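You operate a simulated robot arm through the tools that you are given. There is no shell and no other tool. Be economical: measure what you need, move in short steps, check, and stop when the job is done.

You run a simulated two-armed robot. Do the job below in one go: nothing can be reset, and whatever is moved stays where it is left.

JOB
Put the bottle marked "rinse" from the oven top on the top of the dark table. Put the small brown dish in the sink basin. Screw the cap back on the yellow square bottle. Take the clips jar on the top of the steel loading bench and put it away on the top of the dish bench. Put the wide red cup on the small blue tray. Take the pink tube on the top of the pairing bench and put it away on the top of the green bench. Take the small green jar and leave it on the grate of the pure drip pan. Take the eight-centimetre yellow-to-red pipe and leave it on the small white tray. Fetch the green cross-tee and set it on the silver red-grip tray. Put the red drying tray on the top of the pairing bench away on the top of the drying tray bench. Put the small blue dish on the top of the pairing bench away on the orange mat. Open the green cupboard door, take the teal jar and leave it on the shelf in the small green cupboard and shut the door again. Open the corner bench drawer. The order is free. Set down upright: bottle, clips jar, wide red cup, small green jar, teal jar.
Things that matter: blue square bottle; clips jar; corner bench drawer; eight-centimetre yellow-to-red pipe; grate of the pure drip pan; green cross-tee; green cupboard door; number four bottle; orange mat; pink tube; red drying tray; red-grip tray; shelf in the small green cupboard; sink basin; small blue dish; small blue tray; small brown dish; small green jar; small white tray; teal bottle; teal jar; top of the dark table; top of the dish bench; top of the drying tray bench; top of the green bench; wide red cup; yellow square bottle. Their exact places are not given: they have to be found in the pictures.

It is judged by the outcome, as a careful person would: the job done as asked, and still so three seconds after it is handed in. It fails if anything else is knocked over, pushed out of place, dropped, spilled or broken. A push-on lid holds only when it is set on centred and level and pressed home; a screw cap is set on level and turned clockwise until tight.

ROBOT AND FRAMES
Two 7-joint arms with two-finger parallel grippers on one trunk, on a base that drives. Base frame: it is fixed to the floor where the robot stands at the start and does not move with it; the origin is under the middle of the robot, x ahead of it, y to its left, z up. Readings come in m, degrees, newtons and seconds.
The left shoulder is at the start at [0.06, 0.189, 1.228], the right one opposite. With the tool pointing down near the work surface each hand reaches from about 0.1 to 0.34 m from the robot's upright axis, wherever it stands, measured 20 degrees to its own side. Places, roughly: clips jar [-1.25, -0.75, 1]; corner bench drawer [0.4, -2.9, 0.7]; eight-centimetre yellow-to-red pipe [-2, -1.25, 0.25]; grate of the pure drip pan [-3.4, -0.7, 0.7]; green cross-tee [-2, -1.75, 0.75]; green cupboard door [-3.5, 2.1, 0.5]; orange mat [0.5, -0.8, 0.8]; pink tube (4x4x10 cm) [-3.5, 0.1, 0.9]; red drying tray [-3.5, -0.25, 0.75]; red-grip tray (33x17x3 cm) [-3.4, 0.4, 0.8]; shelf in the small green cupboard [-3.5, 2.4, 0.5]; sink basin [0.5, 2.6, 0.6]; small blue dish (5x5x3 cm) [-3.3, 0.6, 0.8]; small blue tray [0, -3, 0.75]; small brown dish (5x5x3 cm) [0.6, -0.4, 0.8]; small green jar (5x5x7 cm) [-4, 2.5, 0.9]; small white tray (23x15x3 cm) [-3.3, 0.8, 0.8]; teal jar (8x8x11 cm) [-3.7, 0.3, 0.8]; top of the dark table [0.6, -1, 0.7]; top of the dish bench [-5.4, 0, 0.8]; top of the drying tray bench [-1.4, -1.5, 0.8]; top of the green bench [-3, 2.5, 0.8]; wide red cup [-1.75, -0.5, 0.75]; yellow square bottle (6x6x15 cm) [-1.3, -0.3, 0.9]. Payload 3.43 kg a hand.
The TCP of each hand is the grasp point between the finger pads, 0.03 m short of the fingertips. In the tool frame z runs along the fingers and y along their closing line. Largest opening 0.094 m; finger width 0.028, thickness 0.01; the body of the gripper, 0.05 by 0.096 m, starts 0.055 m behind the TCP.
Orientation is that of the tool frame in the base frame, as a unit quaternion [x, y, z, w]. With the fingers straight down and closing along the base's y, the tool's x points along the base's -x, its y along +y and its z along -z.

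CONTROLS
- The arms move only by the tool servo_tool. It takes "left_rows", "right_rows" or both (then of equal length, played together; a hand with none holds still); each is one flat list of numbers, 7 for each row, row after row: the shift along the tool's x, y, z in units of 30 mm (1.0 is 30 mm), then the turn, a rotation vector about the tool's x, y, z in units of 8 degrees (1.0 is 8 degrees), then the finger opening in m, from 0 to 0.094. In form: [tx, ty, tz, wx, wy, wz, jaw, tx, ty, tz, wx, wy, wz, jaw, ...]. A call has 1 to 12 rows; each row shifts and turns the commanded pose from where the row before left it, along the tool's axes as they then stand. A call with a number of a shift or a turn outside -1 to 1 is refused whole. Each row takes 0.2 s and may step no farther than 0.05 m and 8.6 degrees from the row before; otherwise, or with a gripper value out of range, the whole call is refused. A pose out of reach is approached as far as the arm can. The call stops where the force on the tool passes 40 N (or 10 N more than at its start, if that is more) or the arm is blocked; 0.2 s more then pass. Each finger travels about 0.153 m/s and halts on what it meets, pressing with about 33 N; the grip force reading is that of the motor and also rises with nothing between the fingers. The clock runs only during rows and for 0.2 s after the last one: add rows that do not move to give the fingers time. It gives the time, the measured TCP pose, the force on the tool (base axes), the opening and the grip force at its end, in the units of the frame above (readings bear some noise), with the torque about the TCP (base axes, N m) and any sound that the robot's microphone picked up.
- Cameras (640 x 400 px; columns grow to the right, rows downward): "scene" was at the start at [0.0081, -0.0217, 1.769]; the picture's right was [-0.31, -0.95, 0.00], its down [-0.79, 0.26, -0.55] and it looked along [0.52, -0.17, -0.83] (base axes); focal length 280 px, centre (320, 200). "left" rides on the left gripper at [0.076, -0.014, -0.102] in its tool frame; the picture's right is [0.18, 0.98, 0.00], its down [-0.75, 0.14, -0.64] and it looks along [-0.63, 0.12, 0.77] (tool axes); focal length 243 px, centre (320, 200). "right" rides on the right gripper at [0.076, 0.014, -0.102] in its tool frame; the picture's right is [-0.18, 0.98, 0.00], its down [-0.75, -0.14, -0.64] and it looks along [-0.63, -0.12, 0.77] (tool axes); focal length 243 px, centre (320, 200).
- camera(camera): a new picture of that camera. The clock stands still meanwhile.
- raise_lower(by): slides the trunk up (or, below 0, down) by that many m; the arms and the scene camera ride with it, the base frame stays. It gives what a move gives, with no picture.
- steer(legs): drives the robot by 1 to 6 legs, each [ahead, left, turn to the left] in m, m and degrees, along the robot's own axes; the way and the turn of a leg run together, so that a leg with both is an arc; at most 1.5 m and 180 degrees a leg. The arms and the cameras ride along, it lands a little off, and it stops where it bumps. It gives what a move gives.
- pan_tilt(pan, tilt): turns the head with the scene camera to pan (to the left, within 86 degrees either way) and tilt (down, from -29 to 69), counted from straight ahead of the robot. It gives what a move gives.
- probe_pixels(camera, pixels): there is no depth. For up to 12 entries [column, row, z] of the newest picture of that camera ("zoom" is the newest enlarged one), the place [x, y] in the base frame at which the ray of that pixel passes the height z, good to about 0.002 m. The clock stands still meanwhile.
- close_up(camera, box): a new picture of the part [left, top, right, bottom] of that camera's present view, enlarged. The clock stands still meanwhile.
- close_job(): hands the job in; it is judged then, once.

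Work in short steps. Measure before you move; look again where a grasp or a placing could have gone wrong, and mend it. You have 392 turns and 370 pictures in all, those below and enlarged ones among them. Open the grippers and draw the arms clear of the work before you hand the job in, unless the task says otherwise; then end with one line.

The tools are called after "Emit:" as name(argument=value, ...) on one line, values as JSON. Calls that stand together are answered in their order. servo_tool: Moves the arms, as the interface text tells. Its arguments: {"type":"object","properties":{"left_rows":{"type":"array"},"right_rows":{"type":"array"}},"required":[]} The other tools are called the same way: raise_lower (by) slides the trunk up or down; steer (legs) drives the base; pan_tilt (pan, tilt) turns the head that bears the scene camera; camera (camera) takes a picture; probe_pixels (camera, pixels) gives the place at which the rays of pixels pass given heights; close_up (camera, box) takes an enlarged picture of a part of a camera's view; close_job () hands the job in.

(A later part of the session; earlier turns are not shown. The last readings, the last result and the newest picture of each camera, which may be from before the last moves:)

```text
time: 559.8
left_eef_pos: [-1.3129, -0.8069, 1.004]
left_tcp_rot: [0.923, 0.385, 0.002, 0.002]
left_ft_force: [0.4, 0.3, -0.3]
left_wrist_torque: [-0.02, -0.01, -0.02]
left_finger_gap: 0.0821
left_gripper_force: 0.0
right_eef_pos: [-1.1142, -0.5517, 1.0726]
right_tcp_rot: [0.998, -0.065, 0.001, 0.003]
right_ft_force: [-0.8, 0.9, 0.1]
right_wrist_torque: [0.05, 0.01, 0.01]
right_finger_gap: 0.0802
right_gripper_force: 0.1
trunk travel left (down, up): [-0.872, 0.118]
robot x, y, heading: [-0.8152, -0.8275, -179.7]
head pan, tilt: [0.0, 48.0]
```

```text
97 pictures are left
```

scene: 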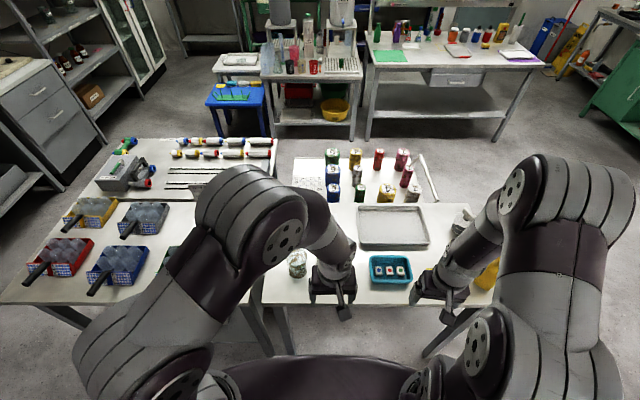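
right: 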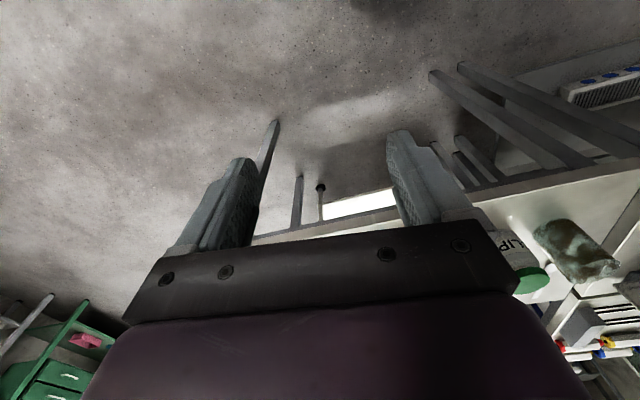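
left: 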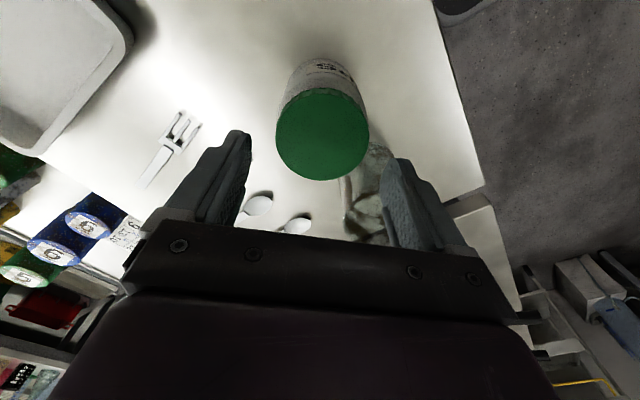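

Aligned on the lid. I descend 10 cm, grip, and lift.

Emit:
servo_tool(left_rows=[0, 0, 0.85, 0, 0, 0, 0.082, 0, 0, 0.85, 0, 0, 0, 0.082, 0, 0, 0.85, 0, 0, 0, 0.082, 0, 0, 0.75, 0, 0, 0, 0.082, 0, 0, 0, 0, 0, 0, 0.082, 0, 0, 0, 0, 0, 0, 0.05, 0, 0, 0, 0, 0, 0, 0.05, 0, 0, 0, 0, 0, 0, 0.05])

Emit:
camera(camera="left")

```text
time: 561.6
left_eef_pos: [-1.3125, -0.8057, 0.9053]
left_tcp_rot: [0.923, 0.384, 0.002, 0.003]
left_ft_force: [-0.4, -1.0, -1.2]
left_wrist_torque: [-0.01, 0.01, 0.0]
left_finger_gap: 0.0714
left_gripper_force: 33.3
right_eef_pos: [-1.114, -0.5517, 1.0725]
right_tcp_rot: [0.998, -0.064, 0.001, 0.004]
right_ft_force: [-0.4, -0.3, 0.0]
right_wrist_torque: [0.02, 0.02, 0.02]
right_finger_gap: 0.08
right_gripper_force: 0.1
trunk travel left (down, up): [-0.872, 0.118]
robot x, y, heading: [-0.8168, -0.8337, -180.1]
head pan, tilt: [0.0, 48.0]
```

```text
96 pictures are left
```

left: 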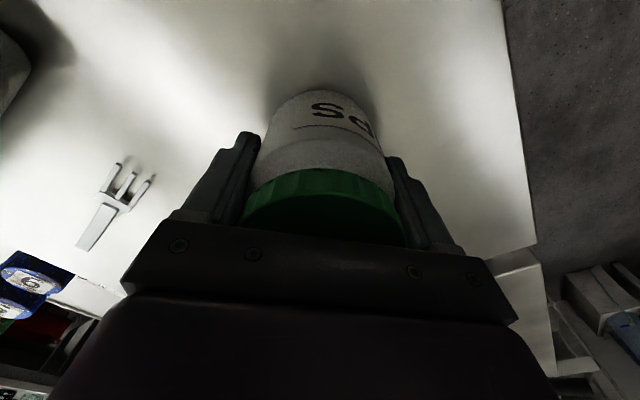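

Jar gripped. I lift it, untwist the wrist, back off, and drive around the north to the west corridor.

Emit:
servo_tool(left_rows=[0, 0, -0.5, 0, 0, 0, 0.05, 0, 0, -0.9, 0, 0, 0, 0.05, 0, 0, -0.9, 0, 0, 0, 0.05, 0, 0, -0.9, 0, 0, 0, 0.05, 0, 0, -0.9, 0, 0, 0, 0.05, 0, 0, -0.9, 0, 0, 0, 0.05, 0.4, 0, 0, 0, 0, 1, 0.05, 0.4, 0, 0, 0, 0, 1, 0.05, 0.4, 0, 0, 0, 0, 1, 0.05, 0.4, 0, 0, 0, 0, 1, 0.05, 0.4, 0, 0, 0, 0, 1, 0.05, 0.4, 0, 0, 0, 0, 0.6, 0.05])

Emit:
steer(legs=[[-0.35, 0, 0], [0, -1.4, 0], [1.45, 0, 0]])

Emit:
camera(camera="scene")

```text
time: 564.2
left_eef_pos: [-1.2497, -0.7782, 1.0542]
left_tcp_rot: [1.0, 0.002, 0.003, 0.001]
left_ft_force: [-1.0, 0.0, -0.4]
left_wrist_torque: [0.01, -0.02, -0.02]
left_finger_gap: 0.0711
left_gripper_force: 33.3
right_eef_pos: [-1.1145, -0.5539, 1.0723]
right_tcp_rot: [0.998, -0.064, 0.001, 0.004]
right_ft_force: [0.4, 0.1, 0.2]
right_wrist_torque: [0.0, 0.0, 0.05]
right_finger_gap: 0.0801
right_gripper_force: 0.0
trunk travel left (down, up): [-0.872, 0.118]
robot x, y, heading: [-0.8173, -0.83, -179.8]
head pan, tilt: [0.0, 48.0]
```

```text
time: 579.7
left_eef_pos: [-2.3351, 0.5741, 1.0537]
left_tcp_rot: [1.0, 0.017, 0.002, 0.003]
left_ft_force: [-0.3, -1.0, -1.0]
left_wrist_torque: [-0.02, 0.02, -0.01]
left_finger_gap: 0.0712
left_gripper_force: 32.8
right_eef_pos: [-2.2052, 0.8037, 1.0715]
right_tcp_rot: [0.999, -0.052, 0.0, 0.004]
right_ft_force: [-0.8, 0.0, 0.8]
right_wrist_torque: [-0.02, 0.01, 0.0]
right_finger_gap: 0.0802
right_gripper_force: 0.1
trunk travel left (down, up): [-0.872, 0.118]
robot x, y, heading: [-1.901, 0.5323, -178.4]
head pan, tilt: [0.0, 48.0]
```

```text
95 pictures are left
```

scene: 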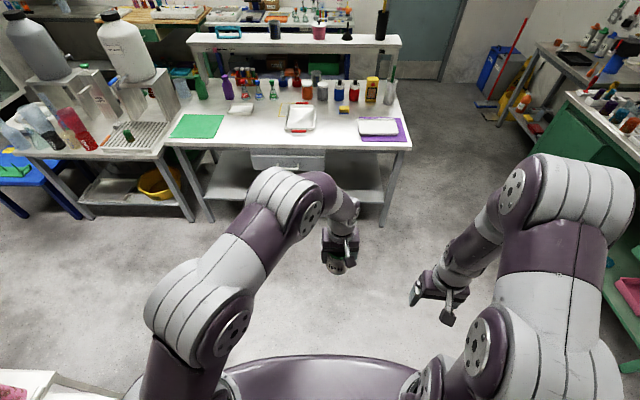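

I take the clips jar straight to the dish bench: around the north end of the pairing bench.

Emit:
steer(legs=[[0.3, -1.0, -1.5], [1.4, 0, 0], [0.9, 0, 0]])

Emit:
pan_tilt(pan=30, tilt=38)

Emit:
camera(camera="scene")

```text
time: 596.0
left_eef_pos: [-4.9653, 1.5395, 1.0545]
left_tcp_rot: [1.0, 0.008, 0.003, 0.002]
left_ft_force: [-0.8, 0.8, -0.7]
left_wrist_torque: [0.0, -0.01, 0.02]
left_finger_gap: 0.071
left_gripper_force: 32.6
right_eef_pos: [-4.8315, 1.7657, 1.072]
right_tcp_rot: [0.998, -0.06, 0.001, 0.003]
right_ft_force: [-0.4, -0.4, 0.3]
right_wrist_torque: [0.02, 0.0, -0.03]
right_finger_gap: 0.08
right_gripper_force: 0.1
trunk travel left (down, up): [-0.872, 0.118]
robot x, y, heading: [-4.528, 1.4913, -179.2]
head pan, tilt: [0.0, 48.0]
```

```text
time: 597.0
left_eef_pos: [-4.965, 1.5391, 1.0548]
left_tcp_rot: [1.0, 0.009, 0.003, 0.002]
left_ft_force: [-0.1, 0.5, -0.5]
left_wrist_torque: [-0.01, 0.01, -0.01]
left_finger_gap: 0.0711
left_gripper_force: 33.2
right_eef_pos: [-4.8294, 1.7651, 1.0711]
right_tcp_rot: [0.998, -0.061, 0.0, 0.003]
right_ft_force: [-0.4, 0.5, 0.0]
right_wrist_torque: [-0.01, 0.01, -0.01]
right_finger_gap: 0.0797
right_gripper_force: 0.0
trunk travel left (down, up): [-0.872, 0.118]
robot x, y, heading: [-4.5312, 1.4915, -179.5]
head pan, tilt: [30.0, 38.0]
```

```text
94 pictures are left
```

scene: 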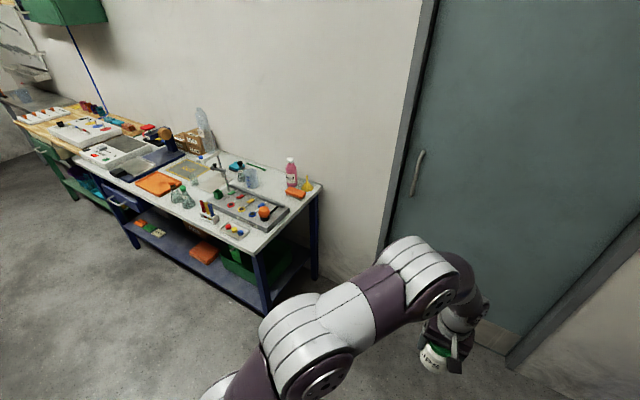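

Emit:
close_up(camera="scene", box=[70, 100, 340, 260])

Emit:
probe_pixels(camera="scene", pixels=[[262, 250, 0.8], [318, 187, 0.8], [85, 170, 0.8], [290, 215, 0.8], [205, 160, 0.8]])

```text
2.37 times, centred on (205, 180) of scene
```

zoom: 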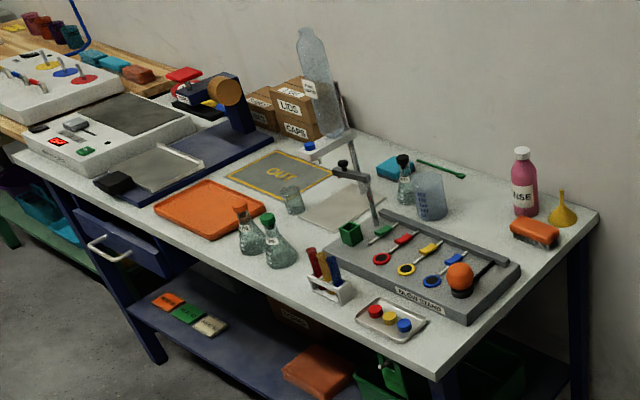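

```text
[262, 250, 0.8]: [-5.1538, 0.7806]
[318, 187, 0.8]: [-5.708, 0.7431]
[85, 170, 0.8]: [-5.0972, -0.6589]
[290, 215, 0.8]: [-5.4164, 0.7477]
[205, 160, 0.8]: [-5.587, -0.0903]
```

I move closer over the right half of the dish bench to find a free spot.

Emit:
steer(legs=[[0, 0.95, 0], [0.2, 0, 0]])

Emit:
pan_tilt(pan=0, tilt=52)

Emit:
camera(camera="scene")

Emit:
camera(camera="right")

```text
time: 603.1
left_eef_pos: [-5.1499, 0.5863, 1.0549]
left_tcp_rot: [1.0, 0.014, 0.003, 0.001]
left_ft_force: [0.0, 0.6, -0.5]
left_wrist_torque: [0.03, 0.01, -0.01]
left_finger_gap: 0.0714
left_gripper_force: 32.5
right_eef_pos: [-5.0191, 0.8133, 1.0716]
right_tcp_rot: [0.999, -0.053, 0.0, 0.004]
right_ft_force: [0.6, -0.2, -0.7]
right_wrist_torque: [0.0, -0.01, -0.02]
right_finger_gap: 0.0801
right_gripper_force: 0.0
trunk travel left (down, up): [-0.872, 0.118]
robot x, y, heading: [-4.717, 0.5409, -178.8]
head pan, tilt: [30.0, 38.0]
```

```text
time: 604.1
left_eef_pos: [-5.1506, 0.5855, 1.0547]
left_tcp_rot: [1.0, 0.013, 0.003, 0.003]
left_ft_force: [0.3, -0.6, -0.2]
left_wrist_torque: [0.02, 0.01, 0.01]
left_finger_gap: 0.0712
left_gripper_force: 32.9
right_eef_pos: [-5.0184, 0.8132, 1.0721]
right_tcp_rot: [0.999, -0.054, 0.001, 0.004]
right_ft_force: [0.6, 0.3, -0.2]
right_wrist_torque: [0.0, 0.01, -0.01]
right_finger_gap: 0.0801
right_gripper_force: 0.0
trunk travel left (down, up): [-0.872, 0.118]
robot x, y, heading: [-4.7138, 0.5404, -178.7]
head pan, tilt: [0.0, 52.0]
```

```text
92 pictures are left
```

scene: 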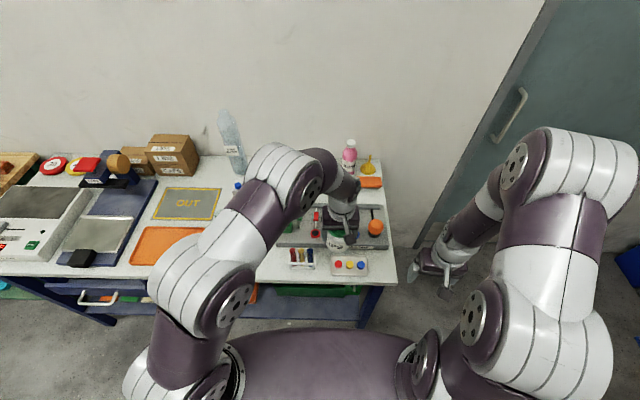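

```text
91 pictures are left
```

right: 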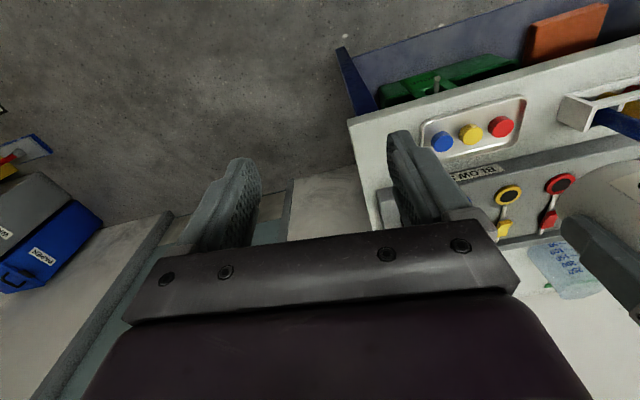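

I shift left 40 cm so the middle of the bench is visible between the arms.

Emit:
steer(legs=[[-0.12, 0.4, -1]])

Emit:
close_up(camera="scene", box=[200, 110, 460, 290])

```text
time: 606.7
left_eef_pos: [-5.0224, 0.1926, 1.0545]
left_tcp_rot: [1.0, 0.007, 0.004, 0.002]
left_ft_force: [0.1, -0.4, -0.8]
left_wrist_torque: [0.02, 0.0, 0.01]
left_finger_gap: 0.0714
left_gripper_force: 33.2
right_eef_pos: [-4.8871, 0.4184, 1.0718]
right_tcp_rot: [0.998, -0.062, 0.001, 0.004]
right_ft_force: [0.0, -0.5, 0.0]
right_wrist_torque: [-0.02, 0.05, -0.03]
right_finger_gap: 0.08
right_gripper_force: 0.1
trunk travel left (down, up): [-0.872, 0.118]
robot x, y, heading: [-4.5862, 0.145, -179.4]
head pan, tilt: [0.0, 52.0]
```

```text
2.22 times, centred on (330, 200) of scene
```

zoom: 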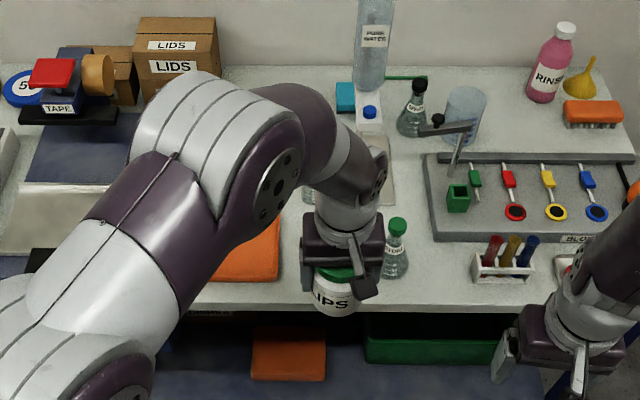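

Emit:
probe_pixels(camera="zoom", pixels=[[410, 272, 0.8], [472, 278, 0.8], [441, 303, 0.8], [441, 241, 0.8], [410, 272, 0.85], [472, 278, 0.85], [441, 303, 0.85], [441, 241, 0.85], [395, 278, 0.85]])

Emit:
camera(camera="left")

```text
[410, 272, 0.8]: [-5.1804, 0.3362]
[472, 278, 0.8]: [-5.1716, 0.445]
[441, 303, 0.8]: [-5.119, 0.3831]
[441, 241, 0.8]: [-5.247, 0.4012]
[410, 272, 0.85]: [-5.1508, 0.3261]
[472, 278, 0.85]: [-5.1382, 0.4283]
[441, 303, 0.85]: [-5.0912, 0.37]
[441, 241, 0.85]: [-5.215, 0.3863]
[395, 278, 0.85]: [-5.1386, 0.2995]
```

```text
89 pictures are left
```

left: 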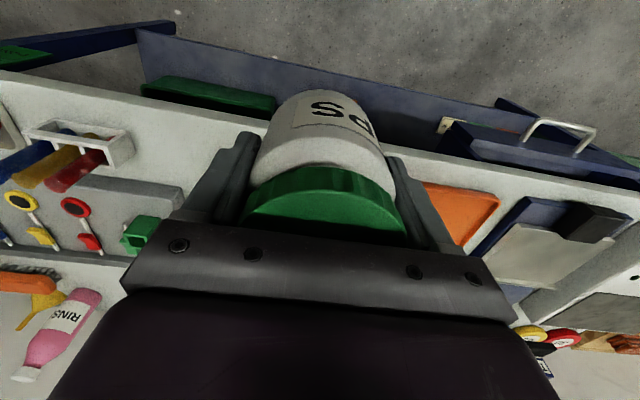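

Emit:
probe_pixels(camera="left", pixels=[[132, 143, 0.8], [132, 143, 0.83], [132, 143, 0.86], [100, 100, 0.8], [100, 100, 0.85]])

```text
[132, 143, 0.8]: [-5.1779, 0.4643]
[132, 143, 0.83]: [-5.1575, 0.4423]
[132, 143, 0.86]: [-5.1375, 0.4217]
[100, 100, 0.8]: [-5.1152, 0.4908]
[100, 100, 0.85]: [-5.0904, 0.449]
```

Bench z≈0.845; a free rectangle at y 0.327–0.43, x −5.094…−5.218. I drive so the jar is above (−5.15, 0.38) and rotate the hand 88° so the fingers open fore-aft.

Emit:
steer(legs=[[0, -0.188, 0], [0.128, 0, 0]])

Emit:
servo_tool(left_rows=[0, 0, 0, 0, 0, -1, 0.05, 0, 0, 0, 0, 0, -1, 0.05, 0, 0, 0, 0, 0, -1, 0.05, 0, 0, 0, 0, 0, -1, 0.05, 0, 0, 0, 0, 0, -1, 0.05, 0, 0, 0, 0, 0, -1, 0.05, 0, 0, 0, 0, 0, -1, 0.05, 0, 0, 0, 0, 0, -1, 0.05, 0, 0, 0, 0, 0, -1, 0.05, 0, 0, 0, 0, 0, -1, 0.05, 0, 0, 0, 0, 0, -1, 0.05, 0, 0, 0, 0, 0, 0, 0.05])

Emit:
camera(camera="left")

Emit:
close_up(camera="scene", box=[200, 130, 460, 310])

```text
time: 609.1
left_eef_pos: [-5.1527, 0.3761, 1.0545]
left_tcp_rot: [1.0, 0.007, 0.002, 0.001]
left_ft_force: [-1.1, 0.9, 0.5]
left_wrist_torque: [-0.01, -0.01, 0.02]
left_finger_gap: 0.0709
left_gripper_force: 33.0
right_eef_pos: [-5.0177, 0.6031, 1.0731]
right_tcp_rot: [0.998, -0.062, 0.0, 0.004]
right_ft_force: [0.3, 0.2, 0.9]
right_wrist_torque: [0.02, 0.01, 0.03]
right_finger_gap: 0.0797
right_gripper_force: 0.0
trunk travel left (down, up): [-0.872, 0.118]
robot x, y, heading: [-4.7182, 0.3282, -179.5]
head pan, tilt: [0.0, 52.0]
```

```text
time: 611.7
left_eef_pos: [-5.1534, 0.376, 1.054]
left_tcp_rot: [0.714, 0.7, 0.002, 0.004]
left_ft_force: [-0.1, -0.2, 0.0]
left_wrist_torque: [0.02, -0.01, -0.01]
left_finger_gap: 0.0713
left_gripper_force: 33.2
right_eef_pos: [-5.0187, 0.602, 1.0721]
right_tcp_rot: [0.998, -0.063, 0.0, 0.003]
right_ft_force: [0.5, 0.3, 0.5]
right_wrist_torque: [-0.01, 0.02, 0.02]
right_finger_gap: 0.0802
right_gripper_force: 0.0
trunk travel left (down, up): [-0.872, 0.118]
robot x, y, heading: [-4.712, 0.3266, -179.4]
head pan, tilt: [0.0, 52.0]
```

```text
88 pictures are left
```

left: 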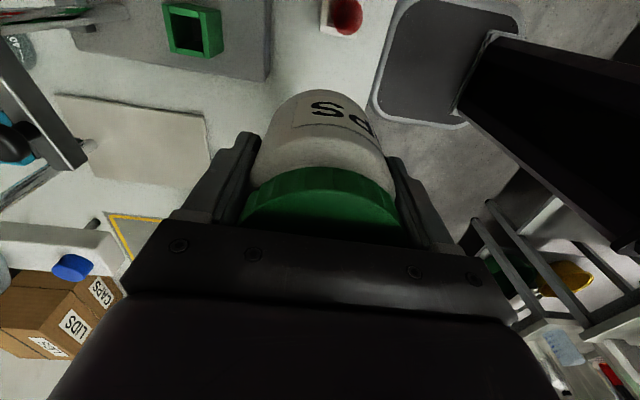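

```text
2.22 times, centred on (330, 220) of scene
```

zoom: 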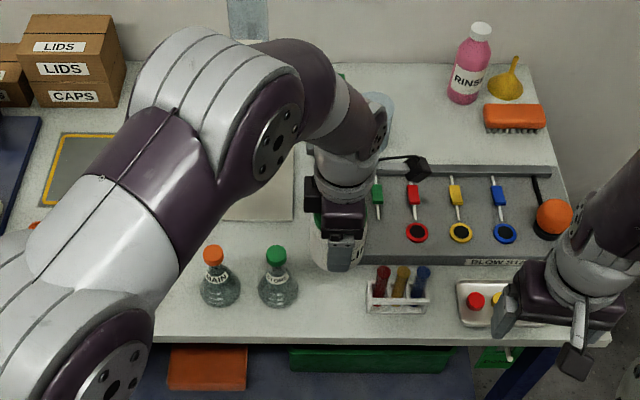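

Emit:
probe_pixels(camera="zoom", pixels=[[299, 292, 0.845], [366, 300, 0.845], [332, 343, 0.845], [370, 263, 0.845], [278, 305, 0.845], [366, 285, 0.87]])

```text
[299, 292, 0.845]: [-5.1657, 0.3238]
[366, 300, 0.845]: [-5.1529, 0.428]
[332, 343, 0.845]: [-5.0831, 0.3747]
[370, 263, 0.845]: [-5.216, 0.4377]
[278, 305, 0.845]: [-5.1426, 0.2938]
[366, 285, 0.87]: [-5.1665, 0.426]
```

The jar sits centred over the free patch. I lower it.

Emit:
servo_tool(left_rows=[0, 0, 0.9, 0, 0, 0, 0.05, 0, 0, 0.9, 0, 0, 0, 0.05, 0, 0, 0.9, 0, 0, 0, 0.05, 0, 0, 0.9, 0, 0, 0, 0.05, 0, 0, 0.9, 0, 0, 0, 0.05, 0, 0, 0.3, 0, 0, 0, 0.05, 0, 0, 0.1, 0, 0, 0, 0.05, 0, 0, 0.1, 0, 0, 0, 0.05, 0, 0, 0.1, 0, 0, 0, 0.05])

```text
time: 613.7
left_eef_pos: [-5.1527, 0.3774, 0.9049]
left_tcp_rot: [0.714, 0.7, 0.0, 0.0]
left_ft_force: [1.2, -3.9, 31.6]
left_wrist_torque: [0.15, -0.26, -0.03]
left_finger_gap: 0.0713
left_gripper_force: 33.1
right_eef_pos: [-5.0155, 0.602, 1.0733]
right_tcp_rot: [0.998, -0.062, -0.001, 0.004]
right_ft_force: [0.7, 0.4, 1.3]
right_wrist_torque: [0.0, 0.02, -0.01]
right_finger_gap: 0.0798
right_gripper_force: 0.0
trunk travel left (down, up): [-0.872, 0.118]
robot x, y, heading: [-4.7208, 0.3275, -179.5]
head pan, tilt: [0.0, 52.0]
```

Emit:
close_up(camera="scene", box=[240, 180, 420, 310])

```text
3.08 times, centred on (330, 245) of scene
```

zoom: 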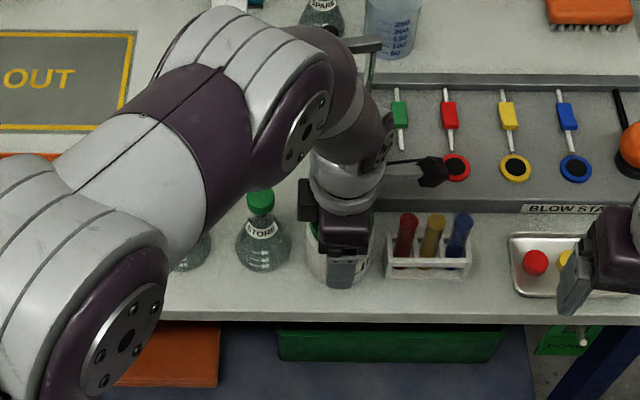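

The jar stands on the bench. I ease, open, and lift away.

Emit:
servo_tool(left_rows=[0, 0, -0.08, 0, 0, 0, 0.06, 0, 0, 0, 0, 0, 0, 0.084, 0, 0, 0, 0, 0, 0, 0.084, 0, 0, -0.5, 0, 0, 0, 0.084, 0, 0, -0.9, 0, 0, 0, 0.084, 0, 0, -0.9, 0, 0, 0, 0.084, 0, 0, -0.9, 0, 0, 0, 0.084, 0, 0, -0.9, 0, 0, 0, 0.084, 0, 0, -0.9, 0, 0, 0, 0.084])

Emit:
camera(camera="left")

```text
time: 615.7
left_eef_pos: [-5.1534, 0.3739, 1.0541]
left_tcp_rot: [0.714, 0.7, 0.001, 0.004]
left_ft_force: [0.4, -0.5, 0.1]
left_wrist_torque: [-0.01, -0.02, -0.04]
left_finger_gap: 0.0837
left_gripper_force: 0.1
right_eef_pos: [-5.0188, 0.6016, 1.0719]
right_tcp_rot: [0.998, -0.063, 0.001, 0.004]
right_ft_force: [0.6, -0.2, -0.6]
right_wrist_torque: [-0.02, 0.0, 0.02]
right_finger_gap: 0.0797
right_gripper_force: 0.1
trunk travel left (down, up): [-0.872, 0.118]
robot x, y, heading: [-4.719, 0.3297, -179.5]
head pan, tilt: [0.0, 52.0]
```

```text
85 pictures are left
```

left: 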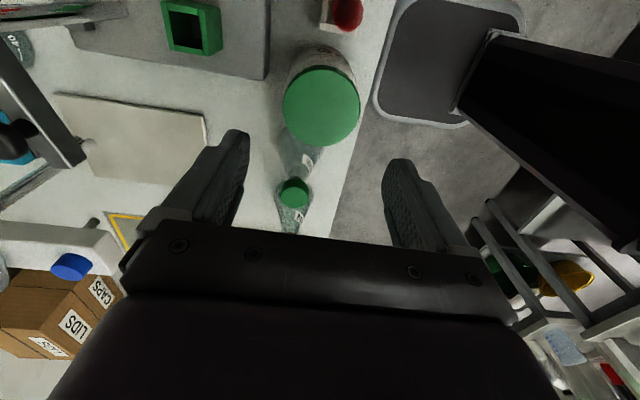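

The clips jar stands on the dish bench. I restore the wrist and drive back for the cross-tee and the pipe.

Emit:
servo_tool(left_rows=[0, 0, -0.3, 0, 0, 1, 0.08, 0, 0, -0.3, 0, 0, 1, 0.08, 0, 0, 0, 0, 0, 1, 0.08, 0, 0, 0, 0, 0, 1, 0.08, 0, 0, 0, 0, 0, 1, 0.08, 0, 0, 0, 0, 0, 1, 0.08, 0, 0, 0, 0, 0, 1, 0.08, 0, 0, 0, 0, 0, 1, 0.08, 0, 0, 0, 0, 0, 1, 0.08, 0, 0, 0, 0, 0, 1, 0.08, 0, 0, 0, 0, 0, 1, 0.08])

Emit:
steer(legs=[[-0.2, 0, 0], [0, -1.2, 0], [-1.3, 0, 0], [-0.85, 0, 0], [0, 0.85, 0], [0, 0, 179]])

Emit:
steer(legs=[[-0.15, -1.2, 0.5], [0, -0.95, 0]])

Emit:
pan_tilt(pan=0, tilt=48)

Emit:
camera(camera="scene")

```text
time: 618.1
left_eef_pos: [-5.1526, 0.3765, 1.0718]
left_tcp_rot: [1.0, 0.006, 0.003, 0.002]
left_ft_force: [-0.2, 0.2, -0.1]
left_wrist_torque: [-0.02, -0.01, -0.05]
left_finger_gap: 0.08
left_gripper_force: 0.1
right_eef_pos: [-5.017, 0.6023, 1.0712]
right_tcp_rot: [0.998, -0.061, 0.001, 0.003]
right_ft_force: [-0.6, -0.7, 0.0]
right_wrist_torque: [-0.01, 0.06, 0.0]
right_finger_gap: 0.0799
right_gripper_force: 0.1
trunk travel left (down, up): [-0.872, 0.118]
robot x, y, heading: [-4.7164, 0.3228, -179.5]
head pan, tilt: [0.0, 52.0]
```

```text
time: 646.9
left_eef_pos: [-1.9722, 0.5847, 1.0726]
left_tcp_rot: [0.029, 1.0, 0.002, -0.003]
left_ft_force: [-0.3, 0.5, -0.1]
left_wrist_torque: [-0.01, -0.03, 0.0]
left_finger_gap: 0.0798
left_gripper_force: 0.0
right_eef_pos: [-2.1246, 0.368, 1.072]
right_tcp_rot: [0.097, 0.995, 0.004, 0.0]
right_ft_force: [-0.1, -0.1, 0.4]
right_wrist_torque: [0.05, 0.03, 0.0]
right_finger_gap: 0.0799
right_gripper_force: 0.1
trunk travel left (down, up): [-0.872, 0.118]
robot x, y, heading: [-2.4013, 0.6705, -3.7]
head pan, tilt: [0.0, 52.0]
```

```text
time: 657.8
left_eef_pos: [-2.2199, -1.5771, 1.0717]
left_tcp_rot: [0.013, 1.0, 0.001, -0.003]
left_ft_force: [-0.2, 0.1, -0.4]
left_wrist_torque: [-0.01, 0.0, -0.02]
left_finger_gap: 0.0798
left_gripper_force: 0.0
right_eef_pos: [-2.3646, -1.7978, 1.0717]
right_tcp_rot: [0.082, 0.997, 0.004, -0.001]
right_ft_force: [-0.9, -0.2, 0.0]
right_wrist_torque: [-0.01, -0.04, -0.02]
right_finger_gap: 0.08
right_gripper_force: 0.0
trunk travel left (down, up): [-0.872, 0.118]
robot x, y, heading: [-2.6516, -1.5139, -2.0]
head pan, tilt: [0.0, 52.0]
```

```text
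time: 658.4
left_eef_pos: [-2.22, -1.578, 1.0718]
left_tcp_rot: [0.013, 1.0, 0.002, -0.003]
left_ft_force: [0.5, 0.7, -0.1]
left_wrist_torque: [0.02, -0.01, 0.03]
left_finger_gap: 0.0799
left_gripper_force: 0.1
right_eef_pos: [-2.3645, -1.7982, 1.0714]
right_tcp_rot: [0.082, 0.997, 0.005, -0.001]
right_ft_force: [-0.1, -0.3, 0.6]
right_wrist_torque: [-0.03, -0.01, 0.05]
right_finger_gap: 0.0798
right_gripper_force: 0.0
trunk travel left (down, up): [-0.872, 0.118]
robot x, y, heading: [-2.6547, -1.5115, -1.8]
head pan, tilt: [0.0, 48.0]
```

```text
84 pictures are left
```

scene: 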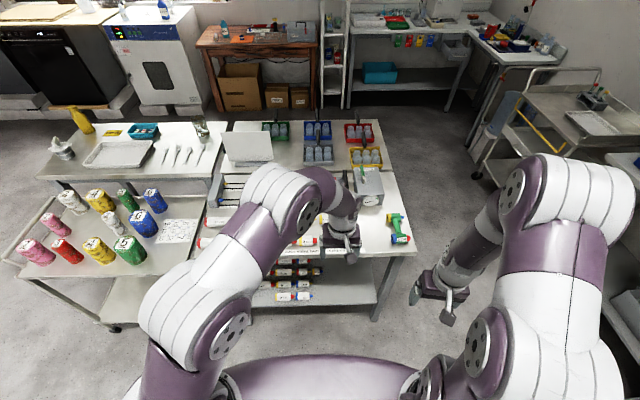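

Emit:
close_up(camera="scene", box=[230, 150, 430, 320])

Emit:
camera(camera="right")

```text
2.35 times, centred on (330, 235) of scene
```

zoom: 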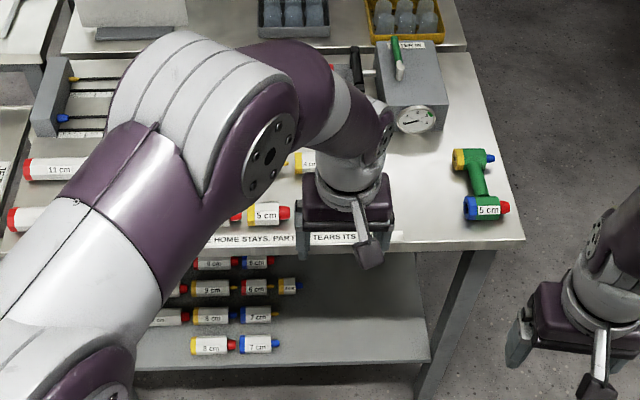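

```text
82 pictures are left
```

right: 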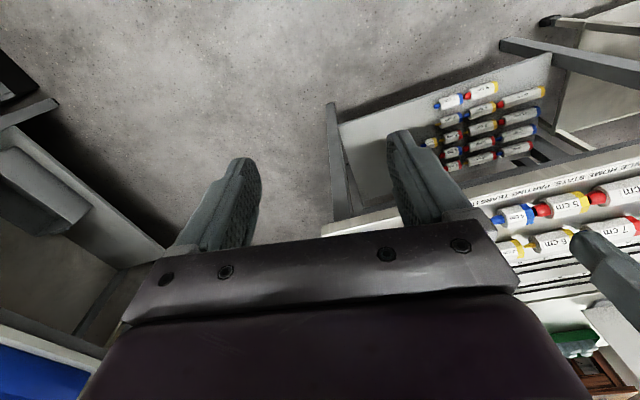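

Emit:
close_up(camera="scene", box=[290, 205, 430, 300])

Emit:
close_up(camera="right", box=[420, 70, 640, 240])

```text
4.21 times, centred on (360, 252) of scene
```

zoom: 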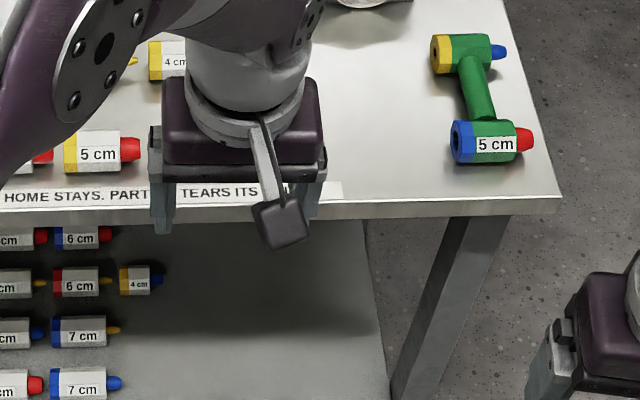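

```text
2.35 times, centred on (530, 155) of right
```

zoom: 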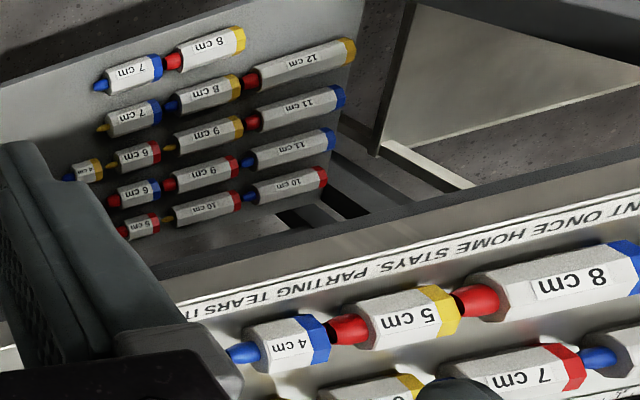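

Emit:
probe_pixels(camera="scene", pixels=[[397.5, 225, 0.8], [397.5, 225, 0.83], [399, 237, 0.8], [397, 214, 0.82], [416, 250, 0.8], [283, 297, 0.25], [283, 297, 0.3], [305, 300, 0.25], [377, 318, 0.25]])

Emit:
steer(legs=[[0.12, -0.12, 1.8]])

Emit:
camera(camera="right")

Emit:
camera(camera="scene")

```text
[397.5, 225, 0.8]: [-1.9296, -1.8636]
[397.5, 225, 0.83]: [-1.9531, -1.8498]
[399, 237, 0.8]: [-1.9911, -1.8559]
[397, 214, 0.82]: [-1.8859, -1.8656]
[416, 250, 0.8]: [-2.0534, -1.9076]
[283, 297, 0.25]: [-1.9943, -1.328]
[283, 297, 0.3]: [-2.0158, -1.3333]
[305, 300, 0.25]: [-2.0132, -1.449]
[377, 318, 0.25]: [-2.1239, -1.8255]
```

```text
time: 659.9
left_eef_pos: [-2.0986, -1.6851, 1.0717]
left_tcp_rot: [-0.001, 1.0, 0.001, -0.003]
left_ft_force: [-0.3, -0.1, 0.6]
left_wrist_torque: [0.0, 0.01, -0.02]
left_finger_gap: 0.0802
left_gripper_force: 0.0
right_eef_pos: [-2.2362, -1.9085, 1.0733]
right_tcp_rot: [0.066, 0.998, 0.004, 0.0]
right_ft_force: [-0.2, 0.6, -0.3]
right_wrist_torque: [-0.03, -0.02, 0.01]
right_finger_gap: 0.0801
right_gripper_force: 0.0
trunk travel left (down, up): [-0.872, 0.118]
robot x, y, heading: [-2.5289, -1.6321, 0.1]
head pan, tilt: [0.0, 48.0]
```

```text
79 pictures are left
```

right: 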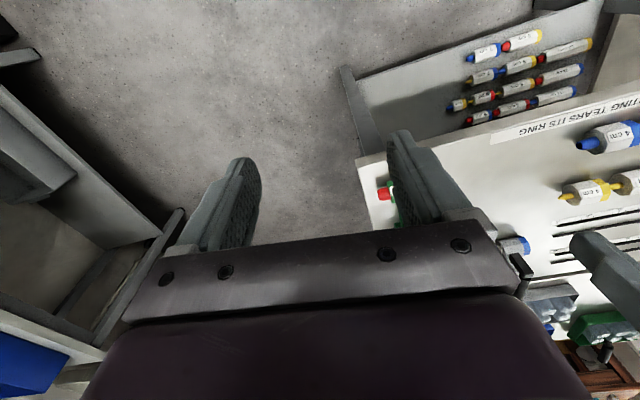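

```text
78 pictures are left
```

scene: 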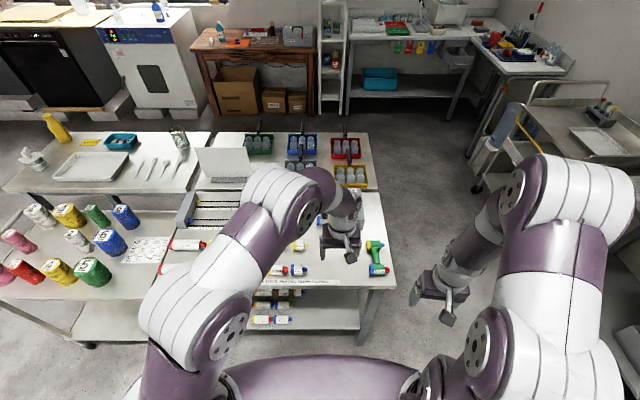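

Emit:
steer(legs=[[0.16, 0.03, 0]])

Emit:
servo_tool(right_rows=[-0.5, 0.4, 0, 0, 0, 0, 0.06, -0.5, 0.4, 0, 0, 0, 0, 0.06, 0, 0, 0, 0, 0, 0, 0.06])

Emit:
camera(camera="right")

```text
time: 661.3
left_eef_pos: [-1.939, -1.6555, 1.0719]
left_tcp_rot: [-0.003, 1.0, 0.003, -0.001]
left_ft_force: [-0.3, -0.4, -1.0]
left_wrist_torque: [-0.03, -0.01, -0.02]
left_finger_gap: 0.0801
left_gripper_force: 0.1
right_eef_pos: [-2.0755, -1.8789, 1.0731]
right_tcp_rot: [0.066, 0.998, 0.004, 0.0]
right_ft_force: [-0.1, -0.7, 0.7]
right_wrist_torque: [0.01, 0.02, 0.0]
right_finger_gap: 0.08
right_gripper_force: 0.1
trunk travel left (down, up): [-0.872, 0.118]
robot x, y, heading: [-2.369, -1.6003, 0.1]
head pan, tilt: [0.0, 48.0]
```

```text
time: 662.1
left_eef_pos: [-1.9369, -1.6549, 1.0717]
left_tcp_rot: [-0.003, 1.0, 0.002, -0.004]
left_ft_force: [0.2, -0.3, -0.1]
left_wrist_torque: [0.0, 0.01, -0.02]
left_finger_gap: 0.0799
left_gripper_force: 0.1
right_eef_pos: [-2.0395, -1.8601, 1.0718]
right_tcp_rot: [0.066, 0.998, 0.004, -0.001]
right_ft_force: [-0.4, -0.2, -0.5]
right_wrist_torque: [-0.03, 0.0, 0.0]
right_finger_gap: 0.0598
right_gripper_force: 0.0
trunk travel left (down, up): [-0.872, 0.118]
robot x, y, heading: [-2.3701, -1.6022, 0.0]
head pan, tilt: [0.0, 48.0]
```

```text
77 pictures are left
```

right: 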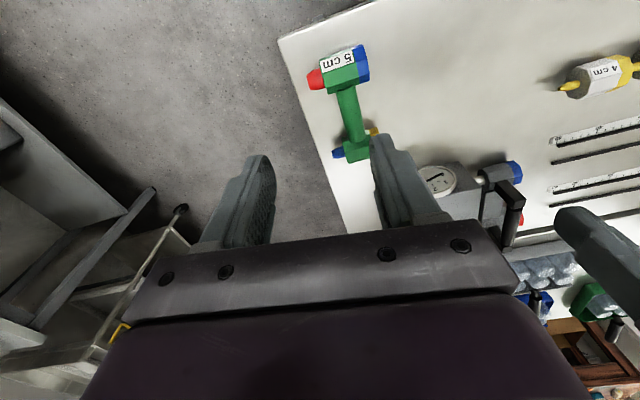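

Emit:
probe_pixels(camera="right", pixels=[[350, 113, 0.78], [350, 113, 0.81], [350, 113, 0.84], [345, 85, 0.82], [357, 148, 0.82], [280, 40, 0.8]])

Emit:
close_up(camera="right", box=[290, 30, 410, 180])

```text
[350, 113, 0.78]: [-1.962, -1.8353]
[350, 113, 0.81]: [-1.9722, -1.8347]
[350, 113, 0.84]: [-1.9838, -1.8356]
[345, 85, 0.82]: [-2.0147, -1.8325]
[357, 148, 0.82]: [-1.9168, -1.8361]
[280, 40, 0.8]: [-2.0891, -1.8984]
```

```text
2.67 times, centred on (350, 105) of right
```

zoom: 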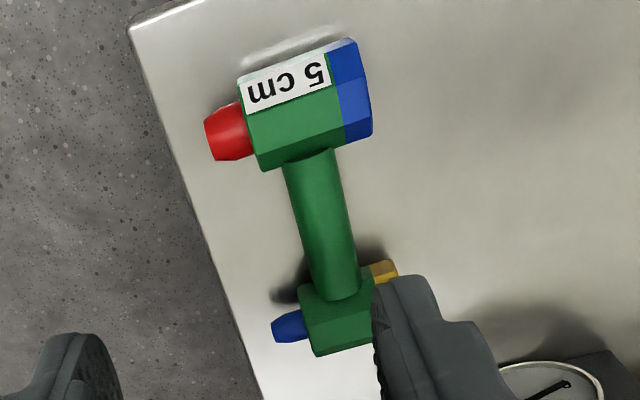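

Bench z≈0.85, bar centre ≈ (−1.995, −1.836, 0.87). I move the right hand over the bar and descend to 0.91 for a check.

Emit:
servo_tool(right_rows=[-0.69, 0.5, 0, 0, 0, 0, 0.06, -0.69, 0.5, 0, 0, 0, 0, 0.06, 0, 0, 0.9, 0, 0, 0, 0.06, 0, 0, 0.9, 0, 0, 0, 0.06, 0, 0, 0.9, 0, 0, 0, 0.06, 0, 0, 0.9, 0, 0, 0, 0.06, 0, 0, 0.9, 0, 0, 0, 0.06, 0, 0, 0.8, 0, 0, 0, 0.06, 0, 0, 0, 0, 0, 0, 0.06])

Emit:
camera(camera="right")

```text
time: 664.1
left_eef_pos: [-1.938, -1.6552, 1.0712]
left_tcp_rot: [-0.003, 1.0, 0.001, -0.002]
left_ft_force: [0.8, -0.4, 0.3]
left_wrist_torque: [0.03, -0.01, 0.01]
left_finger_gap: 0.0799
left_gripper_force: 0.1
right_eef_pos: [-1.9937, -1.8331, 0.913]
right_tcp_rot: [0.065, 0.998, 0.003, -0.001]
right_ft_force: [-0.7, 0.3, 0.7]
right_wrist_torque: [-0.01, -0.01, 0.02]
right_finger_gap: 0.0599
right_gripper_force: 0.1
trunk travel left (down, up): [-0.872, 0.118]
robot x, y, heading: [-2.3701, -1.6036, 0.1]
head pan, tilt: [0.0, 48.0]
```

```text
75 pictures are left
```

right: 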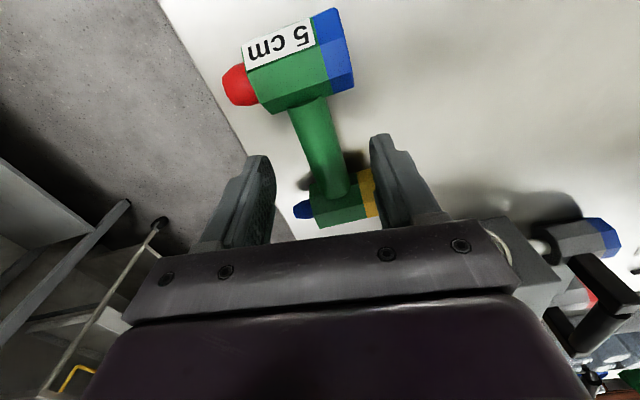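

Aligned on the bar. I descend 28 mm, close, and lift slightly.

Emit:
servo_tool(right_rows=[0, 0, 0.5, 0, 0, 0, 0.06, 0, 0, 0.4, 0, 0, 0, 0.06, 0, 0, 0, 0, 0, 0, 0.03, 0, 0, 0, 0, 0, 0, 0.005, 0, 0, 0, 0, 0, 0, 0.005, 0, 0, 0, 0, 0, 0, 0.005, 0, 0, -0.4, 0, 0, 0, 0.005, 0, 0, -0.8, 0, 0, 0, 0.005, 0, 0, -0.8, 0, 0, 0, 0.005])

Emit:
camera(camera="right")

```text
time: 666.1
left_eef_pos: [-1.9369, -1.655, 1.0713]
left_tcp_rot: [-0.003, 1.0, 0.002, -0.002]
left_ft_force: [0.8, 0.2, -0.2]
left_wrist_torque: [0.03, -0.01, 0.05]
left_finger_gap: 0.0801
left_gripper_force: 0.1
right_eef_pos: [-1.9959, -1.835, 0.9461]
right_tcp_rot: [0.066, 0.998, 0.002, 0.0]
right_ft_force: [-0.1, 0.0, -1.1]
right_wrist_torque: [-0.01, 0.03, 0.0]
right_finger_gap: 0.0215
right_gripper_force: 33.0
trunk travel left (down, up): [-0.872, 0.118]
robot x, y, heading: [-2.3689, -1.6028, 0.1]
head pan, tilt: [0.0, 48.0]
```

```text
74 pictures are left
```

right: 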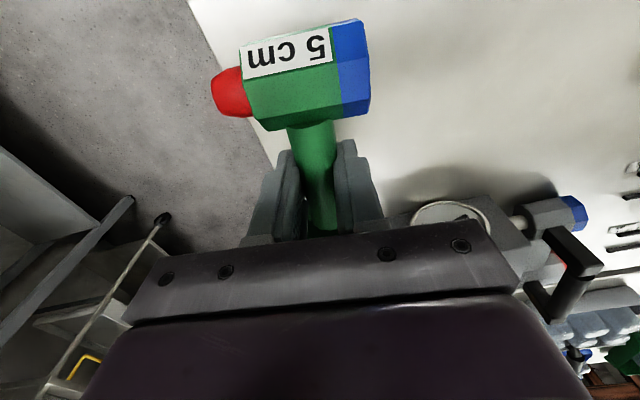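

Tee held. I lift it, and deliver it first: back out, go north, turn to face the pairing bench.

Emit:
servo_tool(right_rows=[0.4, 0, -0.9, 0, 0, 0, 0.005, 0.4, 0, -0.9, 0, 0, 0, 0.005, 0.4, 0, -0.9, 0, 0, 0, 0.005, 0.4, 0, -0.9, 0, 0, 0, 0.005])

Emit:
steer(legs=[[-0.25, 0, 0], [0, 1.4, 0], [0, 0.4, 0], [0, 0, 179.5], [0.25, 0, 0]])

Emit:
pan_tilt(pan=0, tilt=55)

Emit:
camera(camera="scene")

```text
time: 667.1
left_eef_pos: [-1.938, -1.6561, 1.073]
left_tcp_rot: [-0.003, 1.0, 0.002, -0.003]
left_ft_force: [-0.4, -0.8, 0.0]
left_wrist_torque: [0.03, 0.02, 0.0]
left_finger_gap: 0.0802
left_gripper_force: 0.1
right_eef_pos: [-2.0445, -1.8291, 1.0551]
right_tcp_rot: [0.065, 0.998, 0.004, -0.001]
right_ft_force: [0.0, -0.4, -1.1]
right_wrist_torque: [-0.02, 0.01, 0.01]
right_finger_gap: 0.022
right_gripper_force: 33.8
trunk travel left (down, up): [-0.872, 0.118]
robot x, y, heading: [-2.3713, -1.5962, 0.3]
head pan, tilt: [0.0, 48.0]
```

```text
time: 686.5
left_eef_pos: [-3.3192, 0.2436, 1.072]
left_tcp_rot: [1.0, 0.013, 0.002, 0.002]
left_ft_force: [-1.4, 0.3, -0.5]
left_wrist_torque: [-0.01, -0.01, -0.01]
left_finger_gap: 0.08
left_gripper_force: 0.1
right_eef_pos: [-3.2175, 0.4196, 1.0546]
right_tcp_rot: [0.998, -0.055, 0.001, 0.004]
right_ft_force: [0.3, -0.1, -0.6]
right_wrist_torque: [0.03, 0.01, -0.03]
right_finger_gap: 0.0213
right_gripper_force: 33.2
trunk travel left (down, up): [-0.872, 0.118]
robot x, y, heading: [-2.8873, 0.2012, -178.9]
head pan, tilt: [0.0, 48.0]
```

```text
time: 687.2
left_eef_pos: [-3.3206, 0.245, 1.0711]
left_tcp_rot: [1.0, 0.013, 0.004, 0.001]
left_ft_force: [-0.1, -0.6, -1.4]
left_wrist_torque: [-0.04, 0.03, 0.01]
left_finger_gap: 0.0799
left_gripper_force: 0.1
right_eef_pos: [-3.2187, 0.4211, 1.054]
right_tcp_rot: [0.998, -0.056, 0.001, 0.004]
right_ft_force: [0.2, 0.2, -0.7]
right_wrist_torque: [-0.04, 0.01, 0.01]
right_finger_gap: 0.0217
right_gripper_force: 33.3
trunk travel left (down, up): [-0.872, 0.118]
robot x, y, heading: [-2.8866, 0.1985, -178.7]
head pan, tilt: [0.0, 55.0]
```

```text
73 pictures are left
```

scene: 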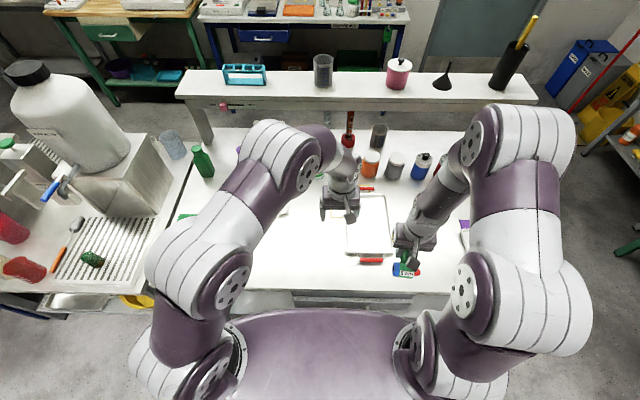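

Emit:
probe_pixels(camera="scene", pixels=[[347, 253, 0.81], [394, 254, 0.81], [386, 196, 0.81], [370, 258, 0.82]])

Emit:
camera(camera="right")

```text
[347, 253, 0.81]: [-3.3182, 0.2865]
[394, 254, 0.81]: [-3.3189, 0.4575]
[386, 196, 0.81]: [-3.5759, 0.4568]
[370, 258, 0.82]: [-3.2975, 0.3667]
```

```text
72 pictures are left
```

right: 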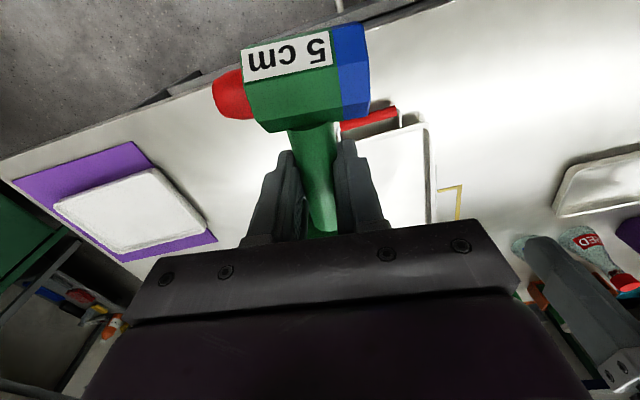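

Tray spans x −3.32…−3.60, y 0.287–0.457. I advance 10 cm, move the left hand away, and bring the tee over the tray centre.

Emit:
servo_tool(left_rows=[0.9, 0.6, -0.2, 0, 0, 0, 0.08, 0.9, 0.6, -0.2, 0, 0, 0, 0.08, 0.9, 0.6, 0, 0, 0, 0, 0.08, 0.9, 0.6, 0, 0, 0, 0, 0.08])

Emit:
steer(legs=[[0.1, 0, -1]])

Emit:
servo_tool(right_rows=[-0.78, 0.42, 0, 0, 0, 0, 0.005, -0.78, 0.42, 0, 0, 0, 0, 0.005, -0.78, 0.42, 0, 0, 0, 0, 0.005, -0.78, 0.42, 0, 0, 0, 0, 0.005, -0.78, 0.42, 0, 0, 0, 0, 0.005, 0, 0, 0.9, 0, 0, 0, 0.005, 0, 0, 0.9, 0, 0, 0, 0.005, 0, 0, 0.9, 0, 0, 0, 0.005, 0, 0, 0, 0, 0, 0, 0.005])

Emit:
camera(camera="right")

```text
time: 688.2
left_eef_pos: [-3.2081, 0.1748, 1.0853]
left_tcp_rot: [1.0, 0.013, 0.002, 0.001]
left_ft_force: [0.2, -0.1, -0.2]
left_wrist_torque: [0.03, 0.04, -0.03]
left_finger_gap: 0.08
left_gripper_force: 0.1
right_eef_pos: [-3.2174, 0.4192, 1.0548]
right_tcp_rot: [0.998, -0.055, 0.001, 0.004]
right_ft_force: [0.7, -0.1, -1.5]
right_wrist_torque: [-0.01, 0.01, -0.02]
right_finger_gap: 0.0217
right_gripper_force: 33.1
trunk travel left (down, up): [-0.872, 0.118]
robot x, y, heading: [-2.8824, 0.2018, -178.6]
head pan, tilt: [0.0, 55.0]
```

```text
time: 689.3
left_eef_pos: [-3.3083, 0.1799, 1.0855]
left_tcp_rot: [1.0, 0.003, 0.003, 0.002]
left_ft_force: [0.4, -0.7, -0.4]
left_wrist_torque: [0.02, -0.02, 0.05]
left_finger_gap: 0.0801
left_gripper_force: 0.0
right_eef_pos: [-3.3134, 0.4257, 1.0536]
right_tcp_rot: [0.998, -0.064, 0.0, 0.003]
right_ft_force: [0.3, 0.7, -2.0]
right_wrist_torque: [0.01, -0.01, 0.0]
right_finger_gap: 0.0216
right_gripper_force: 32.7
trunk travel left (down, up): [-0.872, 0.118]
robot x, y, heading: [-2.9821, 0.2008, -179.7]
head pan, tilt: [0.0, 55.0]
```

```text
time: 691.3
left_eef_pos: [-3.3101, 0.1813, 1.085]
left_tcp_rot: [1.0, 0.004, 0.003, 0.002]
left_ft_force: [0.4, 0.7, 0.9]
left_wrist_torque: [0.0, 0.01, -0.01]
left_finger_gap: 0.08
left_gripper_force: 0.0
right_eef_pos: [-3.4381, 0.3783, 0.9733]
right_tcp_rot: [0.998, -0.065, 0.002, 0.003]
right_ft_force: [0.2, -0.5, -2.5]
right_wrist_torque: [-0.01, -0.02, 0.04]
right_finger_gap: 0.0217
right_gripper_force: 33.4
trunk travel left (down, up): [-0.872, 0.118]
robot x, y, heading: [-2.9824, 0.1988, -179.7]
head pan, tilt: [0.0, 55.0]
```

```text
71 pictures are left
```

right: 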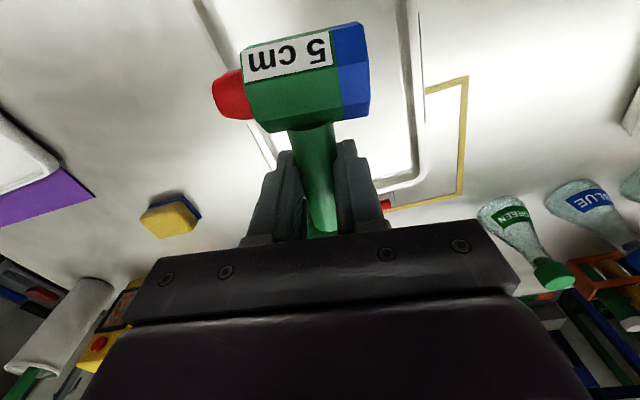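

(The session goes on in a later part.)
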